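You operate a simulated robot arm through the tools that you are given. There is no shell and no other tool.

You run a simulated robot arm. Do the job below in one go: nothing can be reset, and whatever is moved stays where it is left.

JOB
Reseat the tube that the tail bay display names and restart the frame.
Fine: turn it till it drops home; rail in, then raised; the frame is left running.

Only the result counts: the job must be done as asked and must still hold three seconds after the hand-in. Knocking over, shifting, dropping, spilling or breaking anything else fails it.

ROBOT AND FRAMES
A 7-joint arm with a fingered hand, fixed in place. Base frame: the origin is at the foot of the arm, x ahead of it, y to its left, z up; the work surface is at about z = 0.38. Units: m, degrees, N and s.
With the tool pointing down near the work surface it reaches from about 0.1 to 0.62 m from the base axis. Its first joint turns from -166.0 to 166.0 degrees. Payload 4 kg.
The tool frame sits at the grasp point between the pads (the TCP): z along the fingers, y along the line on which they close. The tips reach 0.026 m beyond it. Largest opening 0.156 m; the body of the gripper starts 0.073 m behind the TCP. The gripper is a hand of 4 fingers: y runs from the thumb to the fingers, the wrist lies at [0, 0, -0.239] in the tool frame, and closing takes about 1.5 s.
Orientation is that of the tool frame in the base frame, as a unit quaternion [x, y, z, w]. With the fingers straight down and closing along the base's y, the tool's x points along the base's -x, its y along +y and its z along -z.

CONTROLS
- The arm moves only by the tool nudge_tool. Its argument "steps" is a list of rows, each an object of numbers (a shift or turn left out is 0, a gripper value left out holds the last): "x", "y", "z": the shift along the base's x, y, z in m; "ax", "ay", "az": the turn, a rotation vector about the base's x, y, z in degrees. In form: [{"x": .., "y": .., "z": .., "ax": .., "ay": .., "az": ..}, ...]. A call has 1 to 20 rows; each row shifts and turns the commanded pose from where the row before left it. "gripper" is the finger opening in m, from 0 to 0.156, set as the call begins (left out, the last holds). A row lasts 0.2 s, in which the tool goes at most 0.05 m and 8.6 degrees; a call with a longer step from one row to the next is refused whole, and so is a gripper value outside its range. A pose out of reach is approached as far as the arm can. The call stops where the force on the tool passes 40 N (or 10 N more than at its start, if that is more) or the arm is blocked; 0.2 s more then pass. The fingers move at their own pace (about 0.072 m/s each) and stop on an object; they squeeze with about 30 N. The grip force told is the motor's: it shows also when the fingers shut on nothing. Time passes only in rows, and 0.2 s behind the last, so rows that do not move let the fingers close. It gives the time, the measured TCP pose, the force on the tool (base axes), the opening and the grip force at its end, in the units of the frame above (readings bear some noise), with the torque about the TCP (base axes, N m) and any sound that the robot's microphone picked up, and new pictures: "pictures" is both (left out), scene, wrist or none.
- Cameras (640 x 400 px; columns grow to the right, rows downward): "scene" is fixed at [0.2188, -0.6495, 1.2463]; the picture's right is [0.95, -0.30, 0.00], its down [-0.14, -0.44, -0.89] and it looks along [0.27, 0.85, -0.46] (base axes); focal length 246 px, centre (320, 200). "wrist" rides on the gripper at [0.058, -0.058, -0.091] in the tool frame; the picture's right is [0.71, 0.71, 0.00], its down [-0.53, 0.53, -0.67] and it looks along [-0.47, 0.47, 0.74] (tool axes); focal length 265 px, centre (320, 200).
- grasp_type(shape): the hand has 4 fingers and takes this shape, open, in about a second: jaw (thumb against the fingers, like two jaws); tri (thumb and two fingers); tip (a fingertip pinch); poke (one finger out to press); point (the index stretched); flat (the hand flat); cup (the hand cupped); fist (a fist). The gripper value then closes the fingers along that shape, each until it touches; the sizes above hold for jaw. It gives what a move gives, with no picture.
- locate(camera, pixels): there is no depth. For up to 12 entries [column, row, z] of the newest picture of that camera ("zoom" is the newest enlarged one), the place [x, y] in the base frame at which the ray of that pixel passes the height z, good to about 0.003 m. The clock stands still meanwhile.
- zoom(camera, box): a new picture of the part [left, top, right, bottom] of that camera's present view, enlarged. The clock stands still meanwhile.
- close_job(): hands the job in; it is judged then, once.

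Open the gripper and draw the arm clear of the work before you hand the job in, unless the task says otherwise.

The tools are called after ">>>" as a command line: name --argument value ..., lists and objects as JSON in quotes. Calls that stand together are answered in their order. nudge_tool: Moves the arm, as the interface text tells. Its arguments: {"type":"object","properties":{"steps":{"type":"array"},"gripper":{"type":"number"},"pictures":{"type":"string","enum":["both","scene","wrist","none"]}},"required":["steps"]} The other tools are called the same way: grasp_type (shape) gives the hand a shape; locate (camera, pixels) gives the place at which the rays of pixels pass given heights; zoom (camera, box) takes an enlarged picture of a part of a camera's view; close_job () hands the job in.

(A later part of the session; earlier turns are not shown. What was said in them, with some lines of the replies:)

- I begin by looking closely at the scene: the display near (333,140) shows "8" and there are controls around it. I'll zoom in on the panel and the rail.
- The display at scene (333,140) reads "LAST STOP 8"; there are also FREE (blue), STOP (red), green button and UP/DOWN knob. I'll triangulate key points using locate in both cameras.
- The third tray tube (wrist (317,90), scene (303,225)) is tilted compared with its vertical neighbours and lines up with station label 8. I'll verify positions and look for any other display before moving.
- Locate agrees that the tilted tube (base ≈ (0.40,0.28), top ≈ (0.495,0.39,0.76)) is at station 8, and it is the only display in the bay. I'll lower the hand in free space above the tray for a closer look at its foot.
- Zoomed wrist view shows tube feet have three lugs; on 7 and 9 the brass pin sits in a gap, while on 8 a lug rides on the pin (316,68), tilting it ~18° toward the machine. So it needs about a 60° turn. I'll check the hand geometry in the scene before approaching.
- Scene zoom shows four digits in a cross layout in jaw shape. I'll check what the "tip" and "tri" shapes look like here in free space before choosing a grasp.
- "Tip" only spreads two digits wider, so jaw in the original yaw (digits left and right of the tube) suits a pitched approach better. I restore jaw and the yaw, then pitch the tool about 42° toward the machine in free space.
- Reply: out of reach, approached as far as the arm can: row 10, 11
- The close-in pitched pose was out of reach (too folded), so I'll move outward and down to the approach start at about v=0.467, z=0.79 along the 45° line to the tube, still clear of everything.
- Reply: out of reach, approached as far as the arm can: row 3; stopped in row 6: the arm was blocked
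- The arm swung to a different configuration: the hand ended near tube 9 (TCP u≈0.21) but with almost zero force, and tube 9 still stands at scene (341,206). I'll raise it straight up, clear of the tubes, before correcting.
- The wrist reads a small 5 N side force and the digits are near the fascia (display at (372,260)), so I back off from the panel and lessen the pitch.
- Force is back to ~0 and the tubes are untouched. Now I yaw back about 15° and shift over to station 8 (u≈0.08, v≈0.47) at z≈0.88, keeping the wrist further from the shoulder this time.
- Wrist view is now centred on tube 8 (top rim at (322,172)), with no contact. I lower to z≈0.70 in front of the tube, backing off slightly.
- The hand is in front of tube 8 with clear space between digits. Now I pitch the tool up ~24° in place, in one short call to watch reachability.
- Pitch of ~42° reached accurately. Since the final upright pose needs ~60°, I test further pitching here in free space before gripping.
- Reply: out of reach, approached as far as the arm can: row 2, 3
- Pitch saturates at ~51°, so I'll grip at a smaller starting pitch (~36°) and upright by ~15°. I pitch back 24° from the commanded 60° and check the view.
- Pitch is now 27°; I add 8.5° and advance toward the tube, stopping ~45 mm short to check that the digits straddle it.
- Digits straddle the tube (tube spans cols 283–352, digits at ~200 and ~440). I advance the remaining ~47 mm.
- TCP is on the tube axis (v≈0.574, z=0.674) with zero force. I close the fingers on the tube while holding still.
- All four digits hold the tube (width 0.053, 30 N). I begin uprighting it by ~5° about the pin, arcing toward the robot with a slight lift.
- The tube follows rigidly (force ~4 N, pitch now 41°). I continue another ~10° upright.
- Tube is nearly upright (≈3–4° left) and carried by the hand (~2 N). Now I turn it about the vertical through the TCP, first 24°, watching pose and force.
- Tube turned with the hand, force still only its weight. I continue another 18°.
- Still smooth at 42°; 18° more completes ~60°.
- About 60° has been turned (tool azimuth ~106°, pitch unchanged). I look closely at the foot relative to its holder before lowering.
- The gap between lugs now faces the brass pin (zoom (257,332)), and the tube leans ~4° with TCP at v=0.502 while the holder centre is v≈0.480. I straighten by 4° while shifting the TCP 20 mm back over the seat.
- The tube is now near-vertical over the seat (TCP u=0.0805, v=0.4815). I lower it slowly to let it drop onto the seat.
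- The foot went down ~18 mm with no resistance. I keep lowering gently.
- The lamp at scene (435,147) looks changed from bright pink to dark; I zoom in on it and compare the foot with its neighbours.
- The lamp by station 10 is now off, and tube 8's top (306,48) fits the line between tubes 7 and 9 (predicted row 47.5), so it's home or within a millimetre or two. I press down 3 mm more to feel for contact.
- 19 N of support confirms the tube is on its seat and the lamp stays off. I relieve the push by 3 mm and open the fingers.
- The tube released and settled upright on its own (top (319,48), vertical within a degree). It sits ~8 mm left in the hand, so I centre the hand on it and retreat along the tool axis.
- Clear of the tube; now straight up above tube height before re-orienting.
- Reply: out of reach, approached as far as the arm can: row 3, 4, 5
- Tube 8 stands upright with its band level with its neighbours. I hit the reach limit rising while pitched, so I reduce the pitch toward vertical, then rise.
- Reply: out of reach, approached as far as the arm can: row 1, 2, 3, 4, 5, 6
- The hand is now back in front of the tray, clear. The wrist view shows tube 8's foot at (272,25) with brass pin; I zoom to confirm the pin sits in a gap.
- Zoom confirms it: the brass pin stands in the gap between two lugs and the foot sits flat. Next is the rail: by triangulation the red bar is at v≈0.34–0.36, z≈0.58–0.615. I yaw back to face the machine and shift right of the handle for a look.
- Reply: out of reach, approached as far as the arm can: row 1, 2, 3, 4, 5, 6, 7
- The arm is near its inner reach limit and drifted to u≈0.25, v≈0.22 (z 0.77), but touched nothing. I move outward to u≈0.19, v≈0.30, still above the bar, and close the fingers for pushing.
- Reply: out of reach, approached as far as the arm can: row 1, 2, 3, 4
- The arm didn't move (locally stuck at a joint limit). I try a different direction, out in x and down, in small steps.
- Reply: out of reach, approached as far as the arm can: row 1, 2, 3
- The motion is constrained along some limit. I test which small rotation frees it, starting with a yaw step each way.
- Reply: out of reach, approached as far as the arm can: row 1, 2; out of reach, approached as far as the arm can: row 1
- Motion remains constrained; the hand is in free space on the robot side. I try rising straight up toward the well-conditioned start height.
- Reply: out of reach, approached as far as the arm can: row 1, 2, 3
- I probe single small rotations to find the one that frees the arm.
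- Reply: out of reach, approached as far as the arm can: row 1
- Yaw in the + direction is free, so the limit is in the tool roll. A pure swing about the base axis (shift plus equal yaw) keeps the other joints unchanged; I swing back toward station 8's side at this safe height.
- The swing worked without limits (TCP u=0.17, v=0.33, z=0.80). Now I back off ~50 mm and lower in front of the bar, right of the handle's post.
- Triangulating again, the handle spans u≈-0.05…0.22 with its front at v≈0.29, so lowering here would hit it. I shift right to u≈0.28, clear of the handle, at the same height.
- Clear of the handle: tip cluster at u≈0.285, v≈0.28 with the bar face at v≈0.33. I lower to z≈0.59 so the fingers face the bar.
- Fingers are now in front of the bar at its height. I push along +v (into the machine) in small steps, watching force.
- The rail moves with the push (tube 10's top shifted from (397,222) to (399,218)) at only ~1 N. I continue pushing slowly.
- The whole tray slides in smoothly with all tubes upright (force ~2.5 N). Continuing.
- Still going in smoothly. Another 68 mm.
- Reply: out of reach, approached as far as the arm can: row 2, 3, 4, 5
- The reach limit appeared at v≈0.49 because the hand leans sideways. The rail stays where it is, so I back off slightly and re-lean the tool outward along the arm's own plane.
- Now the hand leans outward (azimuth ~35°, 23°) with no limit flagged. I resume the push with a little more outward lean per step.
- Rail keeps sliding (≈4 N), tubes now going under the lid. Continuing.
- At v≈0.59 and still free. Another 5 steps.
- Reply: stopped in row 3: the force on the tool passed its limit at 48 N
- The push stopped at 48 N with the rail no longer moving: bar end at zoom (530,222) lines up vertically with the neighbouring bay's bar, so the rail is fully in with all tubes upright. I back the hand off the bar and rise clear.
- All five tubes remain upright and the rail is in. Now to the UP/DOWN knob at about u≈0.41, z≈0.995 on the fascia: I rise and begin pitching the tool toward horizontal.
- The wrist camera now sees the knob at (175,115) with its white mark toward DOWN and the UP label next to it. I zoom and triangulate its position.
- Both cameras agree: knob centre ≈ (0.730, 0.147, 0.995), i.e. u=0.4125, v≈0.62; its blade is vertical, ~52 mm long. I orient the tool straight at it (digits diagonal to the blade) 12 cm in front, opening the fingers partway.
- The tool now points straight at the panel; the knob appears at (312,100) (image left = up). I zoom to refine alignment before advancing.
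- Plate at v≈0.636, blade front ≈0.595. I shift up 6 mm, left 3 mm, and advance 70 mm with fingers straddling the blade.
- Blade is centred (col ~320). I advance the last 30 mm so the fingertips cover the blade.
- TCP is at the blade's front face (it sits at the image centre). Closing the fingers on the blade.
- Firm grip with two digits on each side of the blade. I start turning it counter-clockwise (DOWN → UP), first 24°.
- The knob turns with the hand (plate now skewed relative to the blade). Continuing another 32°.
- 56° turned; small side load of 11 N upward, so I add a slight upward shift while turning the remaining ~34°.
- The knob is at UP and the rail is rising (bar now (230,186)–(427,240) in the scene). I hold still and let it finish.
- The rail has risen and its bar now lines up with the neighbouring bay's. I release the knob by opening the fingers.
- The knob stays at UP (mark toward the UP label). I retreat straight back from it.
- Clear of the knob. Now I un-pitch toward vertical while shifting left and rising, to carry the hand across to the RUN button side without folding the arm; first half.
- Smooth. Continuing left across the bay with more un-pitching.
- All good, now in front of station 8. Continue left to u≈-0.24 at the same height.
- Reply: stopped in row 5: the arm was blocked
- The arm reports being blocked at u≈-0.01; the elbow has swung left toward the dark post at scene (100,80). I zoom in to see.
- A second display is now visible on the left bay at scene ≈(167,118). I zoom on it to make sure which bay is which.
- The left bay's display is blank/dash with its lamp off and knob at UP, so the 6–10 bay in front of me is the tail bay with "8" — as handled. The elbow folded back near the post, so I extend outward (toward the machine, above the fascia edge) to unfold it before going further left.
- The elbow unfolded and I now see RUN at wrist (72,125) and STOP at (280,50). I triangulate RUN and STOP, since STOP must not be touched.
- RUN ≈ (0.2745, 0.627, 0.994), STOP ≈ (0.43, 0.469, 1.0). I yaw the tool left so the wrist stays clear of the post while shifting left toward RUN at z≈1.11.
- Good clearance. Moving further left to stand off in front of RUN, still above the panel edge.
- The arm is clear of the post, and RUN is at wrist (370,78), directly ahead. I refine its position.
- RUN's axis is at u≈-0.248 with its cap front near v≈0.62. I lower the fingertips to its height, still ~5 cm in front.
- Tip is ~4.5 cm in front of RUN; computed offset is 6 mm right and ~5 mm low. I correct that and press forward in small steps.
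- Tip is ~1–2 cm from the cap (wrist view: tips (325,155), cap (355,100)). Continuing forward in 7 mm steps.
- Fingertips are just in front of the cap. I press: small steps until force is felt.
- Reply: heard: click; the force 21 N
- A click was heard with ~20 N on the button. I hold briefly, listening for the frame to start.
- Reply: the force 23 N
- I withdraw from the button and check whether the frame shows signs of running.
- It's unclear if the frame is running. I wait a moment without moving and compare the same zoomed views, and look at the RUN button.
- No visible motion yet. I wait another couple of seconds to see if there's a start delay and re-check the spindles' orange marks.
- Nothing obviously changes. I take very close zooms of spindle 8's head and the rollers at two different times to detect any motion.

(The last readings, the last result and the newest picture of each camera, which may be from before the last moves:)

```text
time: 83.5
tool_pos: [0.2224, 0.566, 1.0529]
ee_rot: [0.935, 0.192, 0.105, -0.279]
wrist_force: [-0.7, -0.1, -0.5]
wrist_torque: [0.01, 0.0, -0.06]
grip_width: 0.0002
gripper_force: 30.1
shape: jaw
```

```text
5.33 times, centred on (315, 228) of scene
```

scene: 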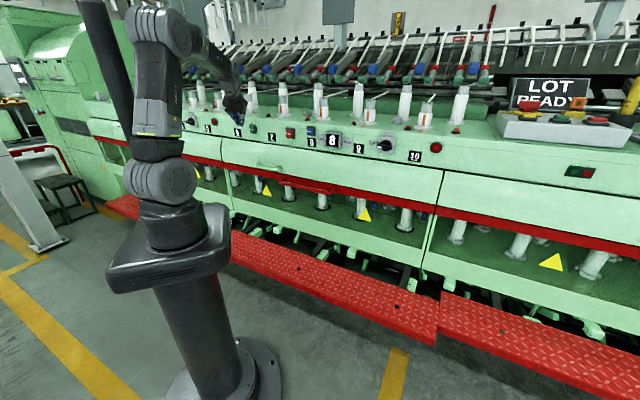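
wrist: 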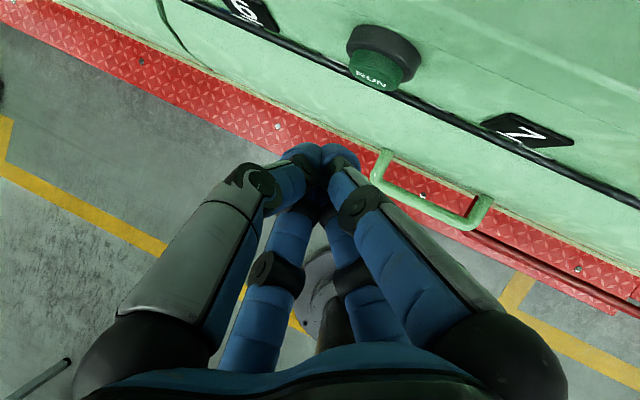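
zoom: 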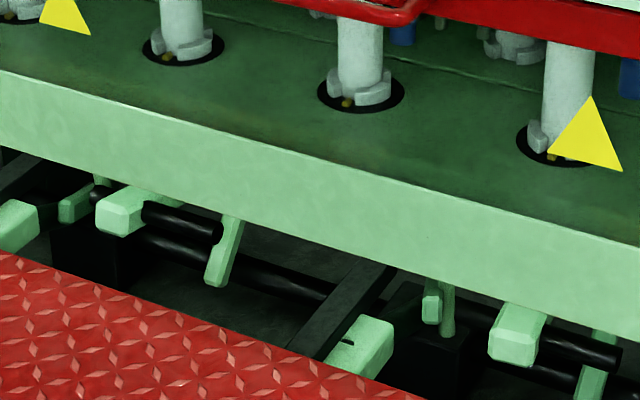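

Tube 8's foot sits correctly with the pin in its gap. To be sure the RUN press registered, I'll press it again and hold it longer, watching and listening.

>>> nudge_tool --steps '[{"x": 0.0005, "y": 0.0026, "z": -0.038}, {"x": 0.01, "y": 0.01}, {"x": 0.01, "y": 0.01}, {"x": 0.01, "y": 0.01}]' --pictures "none"

>>> nudge_tool --steps '[{"x": 0.003, "y": 0.003}, {"x": 0.003, "y": 0.003}, {"x": 0.003, "y": 0.003}, {"x": 0.002, "y": 0.002}, {}, {}, {}, {}, {}, {}]' --pictures "both"

>>> zoom --camera "scene" --box '[220, 60, 480, 220]'

>>> zoom --camera "wrist" --box '[240, 40, 440, 200]'

```text
time: 84.5
tool_pos: [0.2522, 0.6016, 1.0185]
ee_rot: [0.935, 0.191, 0.104, -0.278]
wrist_force: [0.5, -0.4, 0.0]
wrist_torque: [-0.01, 0.01, -0.02]
grip_width: 0.0
gripper_force: 29.8
shape: jaw
```

```text
time: 86.7
tool_pos: [0.2619, 0.6098, 1.0171]
ee_rot: [0.936, 0.192, 0.103, -0.278]
wrist_force: [-26.7, -14.0, 5.0]
wrist_torque: [-0.17, 0.5, 0.48]
grip_width: 0.0
gripper_force: 29.8
shape: jaw
heard: click
```

scene: 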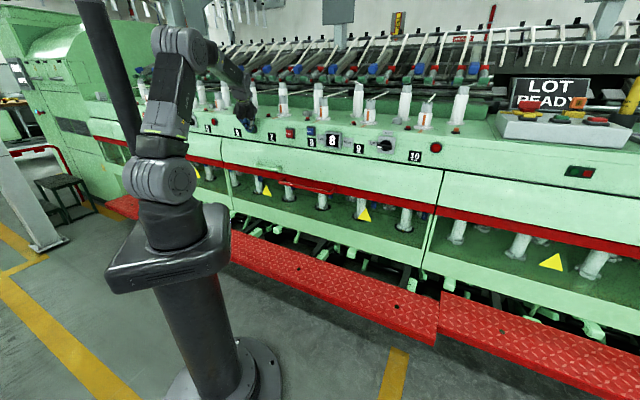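
wrist: 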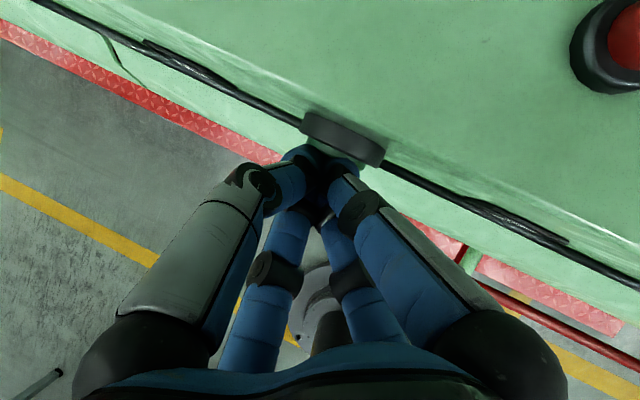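

```text
2.46 times, centred on (350, 140) of scene
```

zoom: 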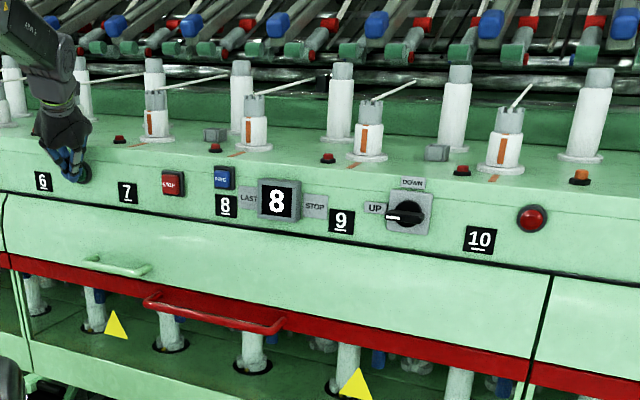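

```text
2.50 times, centred on (340, 120) of wrist
```

zoom: 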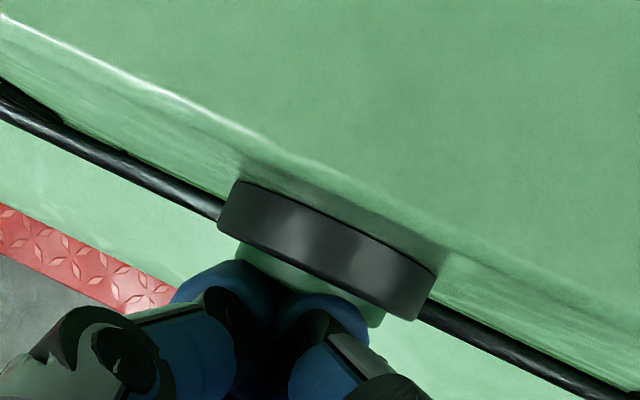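

The button clicked again and all interlocks look satisfied (rail in and up, knob at UP, fault lamp off). I release it and back away, keeping clear of STOP.

>>> nudge_tool --steps '[{"x": -0.006, "y": -0.006}, {"x": -0.015, "y": -0.015}, {"x": -0.02, "y": -0.02, "z": 0.01}, {"z": 0.04}, {"z": 0.04}, {"x": 0.0213, "y": -0.0318}, {"x": 0.0213, "y": -0.0318}]' --pictures "both"

>>> zoom --camera "scene" --box '[130, 80, 290, 180]'

```text
time: 88.3
tool_pos: [0.2653, 0.5034, 1.1084]
ee_rot: [0.936, 0.191, 0.104, -0.278]
wrist_force: [-1.2, -0.2, 0.6]
wrist_torque: [-0.01, -0.01, -0.01]
grip_width: 0.0
gripper_force: 30.0
shape: jaw
```

scene: 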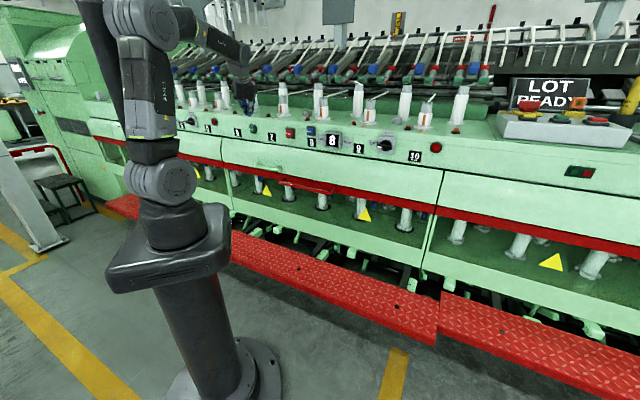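
wrist: 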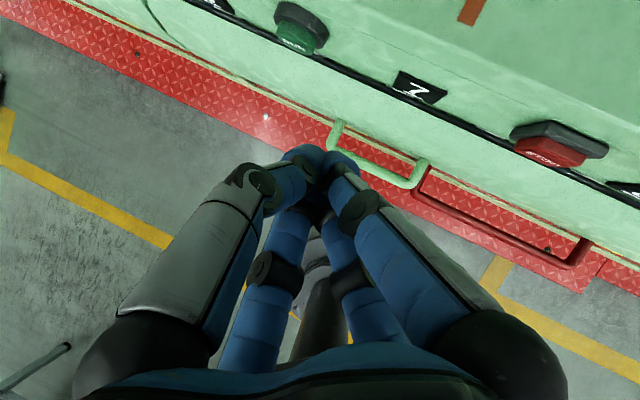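

```text
4.00 times, centred on (210, 130) of scene
```

zoom: 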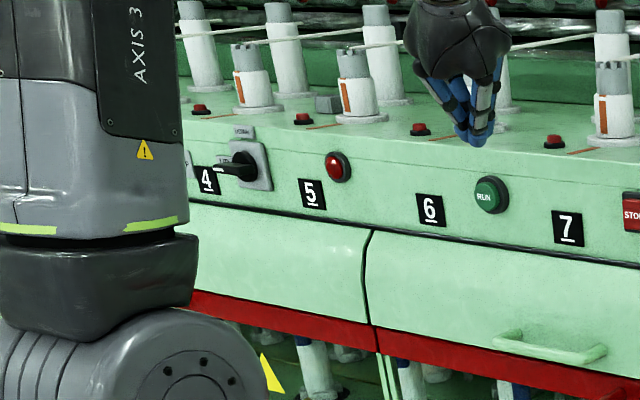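

Everything is clear. I carry the hand back to the right along the same route, unwinding the yaw, to park away from the panel.

>>> nudge_tool --steps '[{"x": 0.023, "y": -0.038, "z": 0.005, "az": -6.5}, {"x": 0.023, "y": -0.038, "z": 0.005, "az": -6.5}, {"x": 0.023, "y": -0.038, "z": 0.005, "az": -6.5}, {"x": 0.023, "y": -0.038, "z": 0.005, "az": -6.5}, {"x": 0.023, "y": -0.038, "z": 0.005, "az": -6.5}, {"x": 0.02, "y": -0.038, "z": 0.005}]' --pictures "both"

```text
time: 89.7
tool_pos: [0.4055, 0.2777, 1.1375]
ee_rot: [0.952, -0.079, 0.178, -0.237]
wrist_force: [-0.4, 0.6, -0.1]
wrist_torque: [-0.05, -0.01, 0.01]
grip_width: 0.0001
gripper_force: 29.6
shape: jaw
```

scene: 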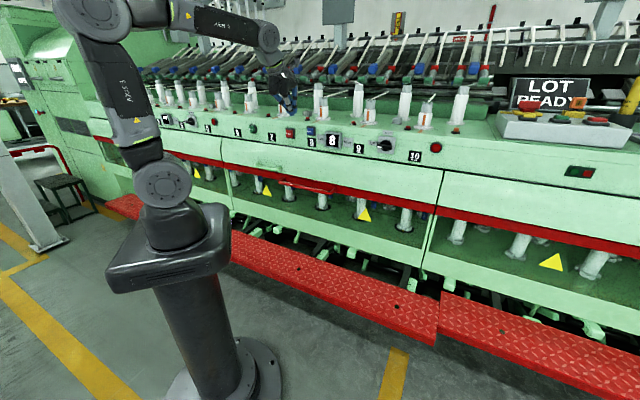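
wrist: 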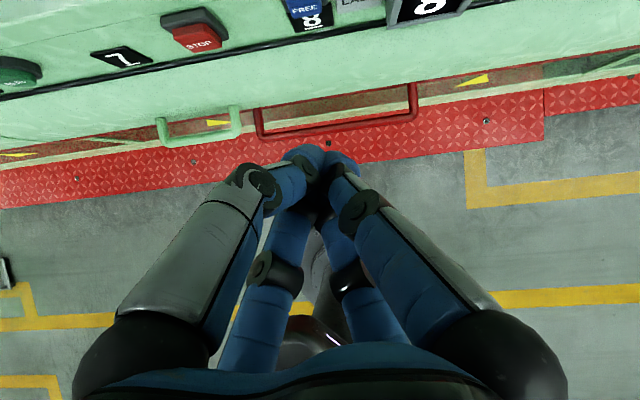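

Parked in front of the bay at a safe height. I open the gripper and check lamp, display, rail, and spindles once more.

>>> nudge_tool --steps '[{"x": -0.012, "y": -0.012, "z": 0.02}, {}, {}, {}, {}, {}, {}]' --gripper 0.156 --pictures "both"

>>> zoom --camera "scene" --box '[220, 70, 480, 290]'

>>> zoom --camera "wrist" --box '[100, 0, 640, 330]'

>>> zoom --camera "scene" --box '[120, 90, 220, 150]'

```text
time: 91.3
tool_pos: [0.3919, 0.2665, 1.1565]
ee_rot: [0.952, -0.078, 0.178, -0.238]
wrist_force: [-0.1, 0.0, 0.3]
wrist_torque: [-0.02, -0.03, -0.04]
grip_width: 0.1558
gripper_force: 0.0
shape: jaw
```

scene: 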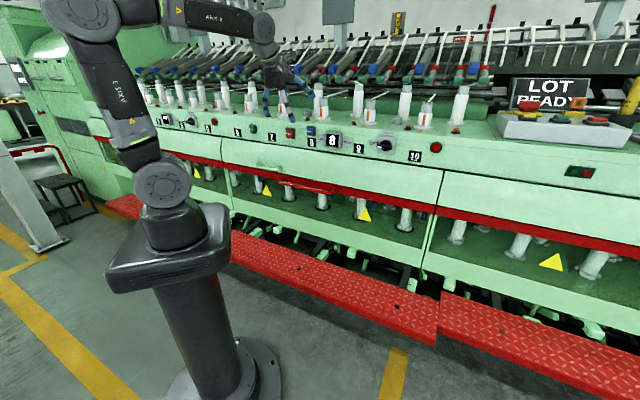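
wrist: 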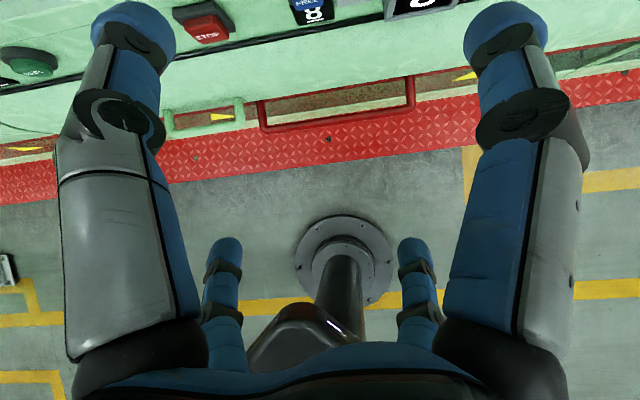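

```text
1.82 times, centred on (350, 180) of scene
```

zoom: 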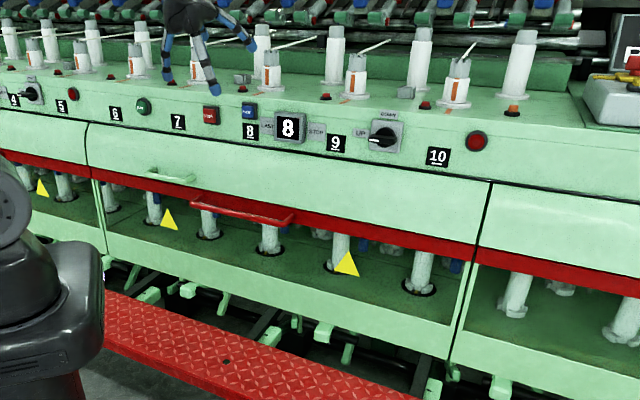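

```text
1.19 times, centred on (370, 165) of wrist
```

zoom: 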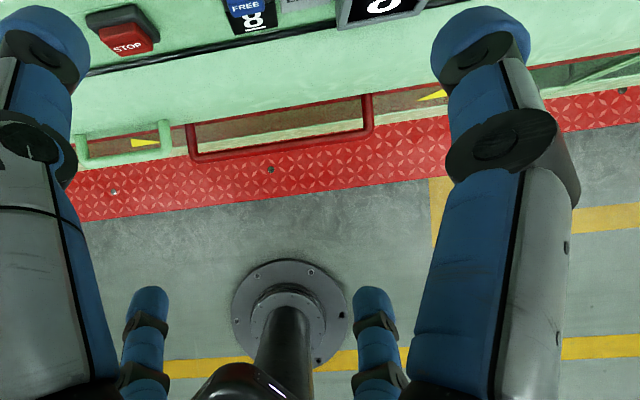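

```text
6.40 times, centred on (170, 120) of scene
```

zoom: 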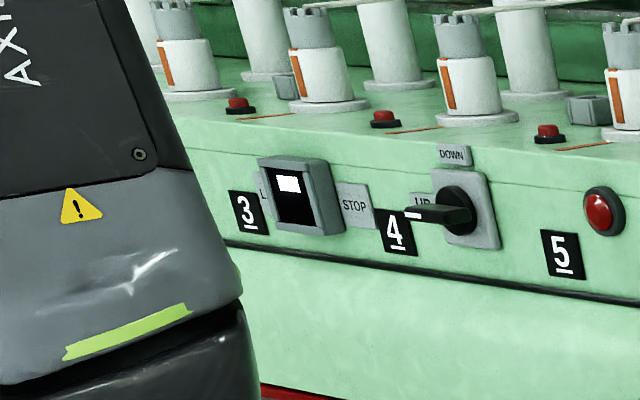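

The tail bay looks finished:
- **Tube 8:** home, with the pin in its gap.
- **Rail:** in and raised level with its neighbours, knob at UP.
- **Frame:** RUN clicked on both presses and the fault lamp is off. I couldn't see or hear the frame actually running.
- **Arm:** gripper open and clear of the work, other tubes standing.

I'm handing the job in.

>>> close_job

```text
The job is handed in.
```

I reseated tube 8, pushed the rail in, raised it and pressed RUN, but I could not confirm that the frame is actually running. The job is handed in.

- **Tube 8:** The tail bay display reads LAST STOP 8. One of the tube's lugs was riding on the locating pin, so it leaned. I stood it upright, turned it about 60° and lowered it until it was home with the pin in a gap. The fault lamp by station 10 went out as it seated.
- **Rail:** I pushed it in until it would go no further, with all five tubes upright, then turned the knob from DOWN to UP. It rose level with the rails on either side.
- **RUN:** I pressed it twice and heard a click each time. I saw no spindle or roller move and heard no motor, so the clicks are the only sign that it started. The fault lamp stayed off.
- **Other items:** I saw nothing else knocked over or moved. The arm was blocked twice during moves, once near tube 9 and once near the post on the left. The hand showed almost no force either time, though it would not register the elbow touching that post.

The arm is parked clear of the bay with the gripper open.
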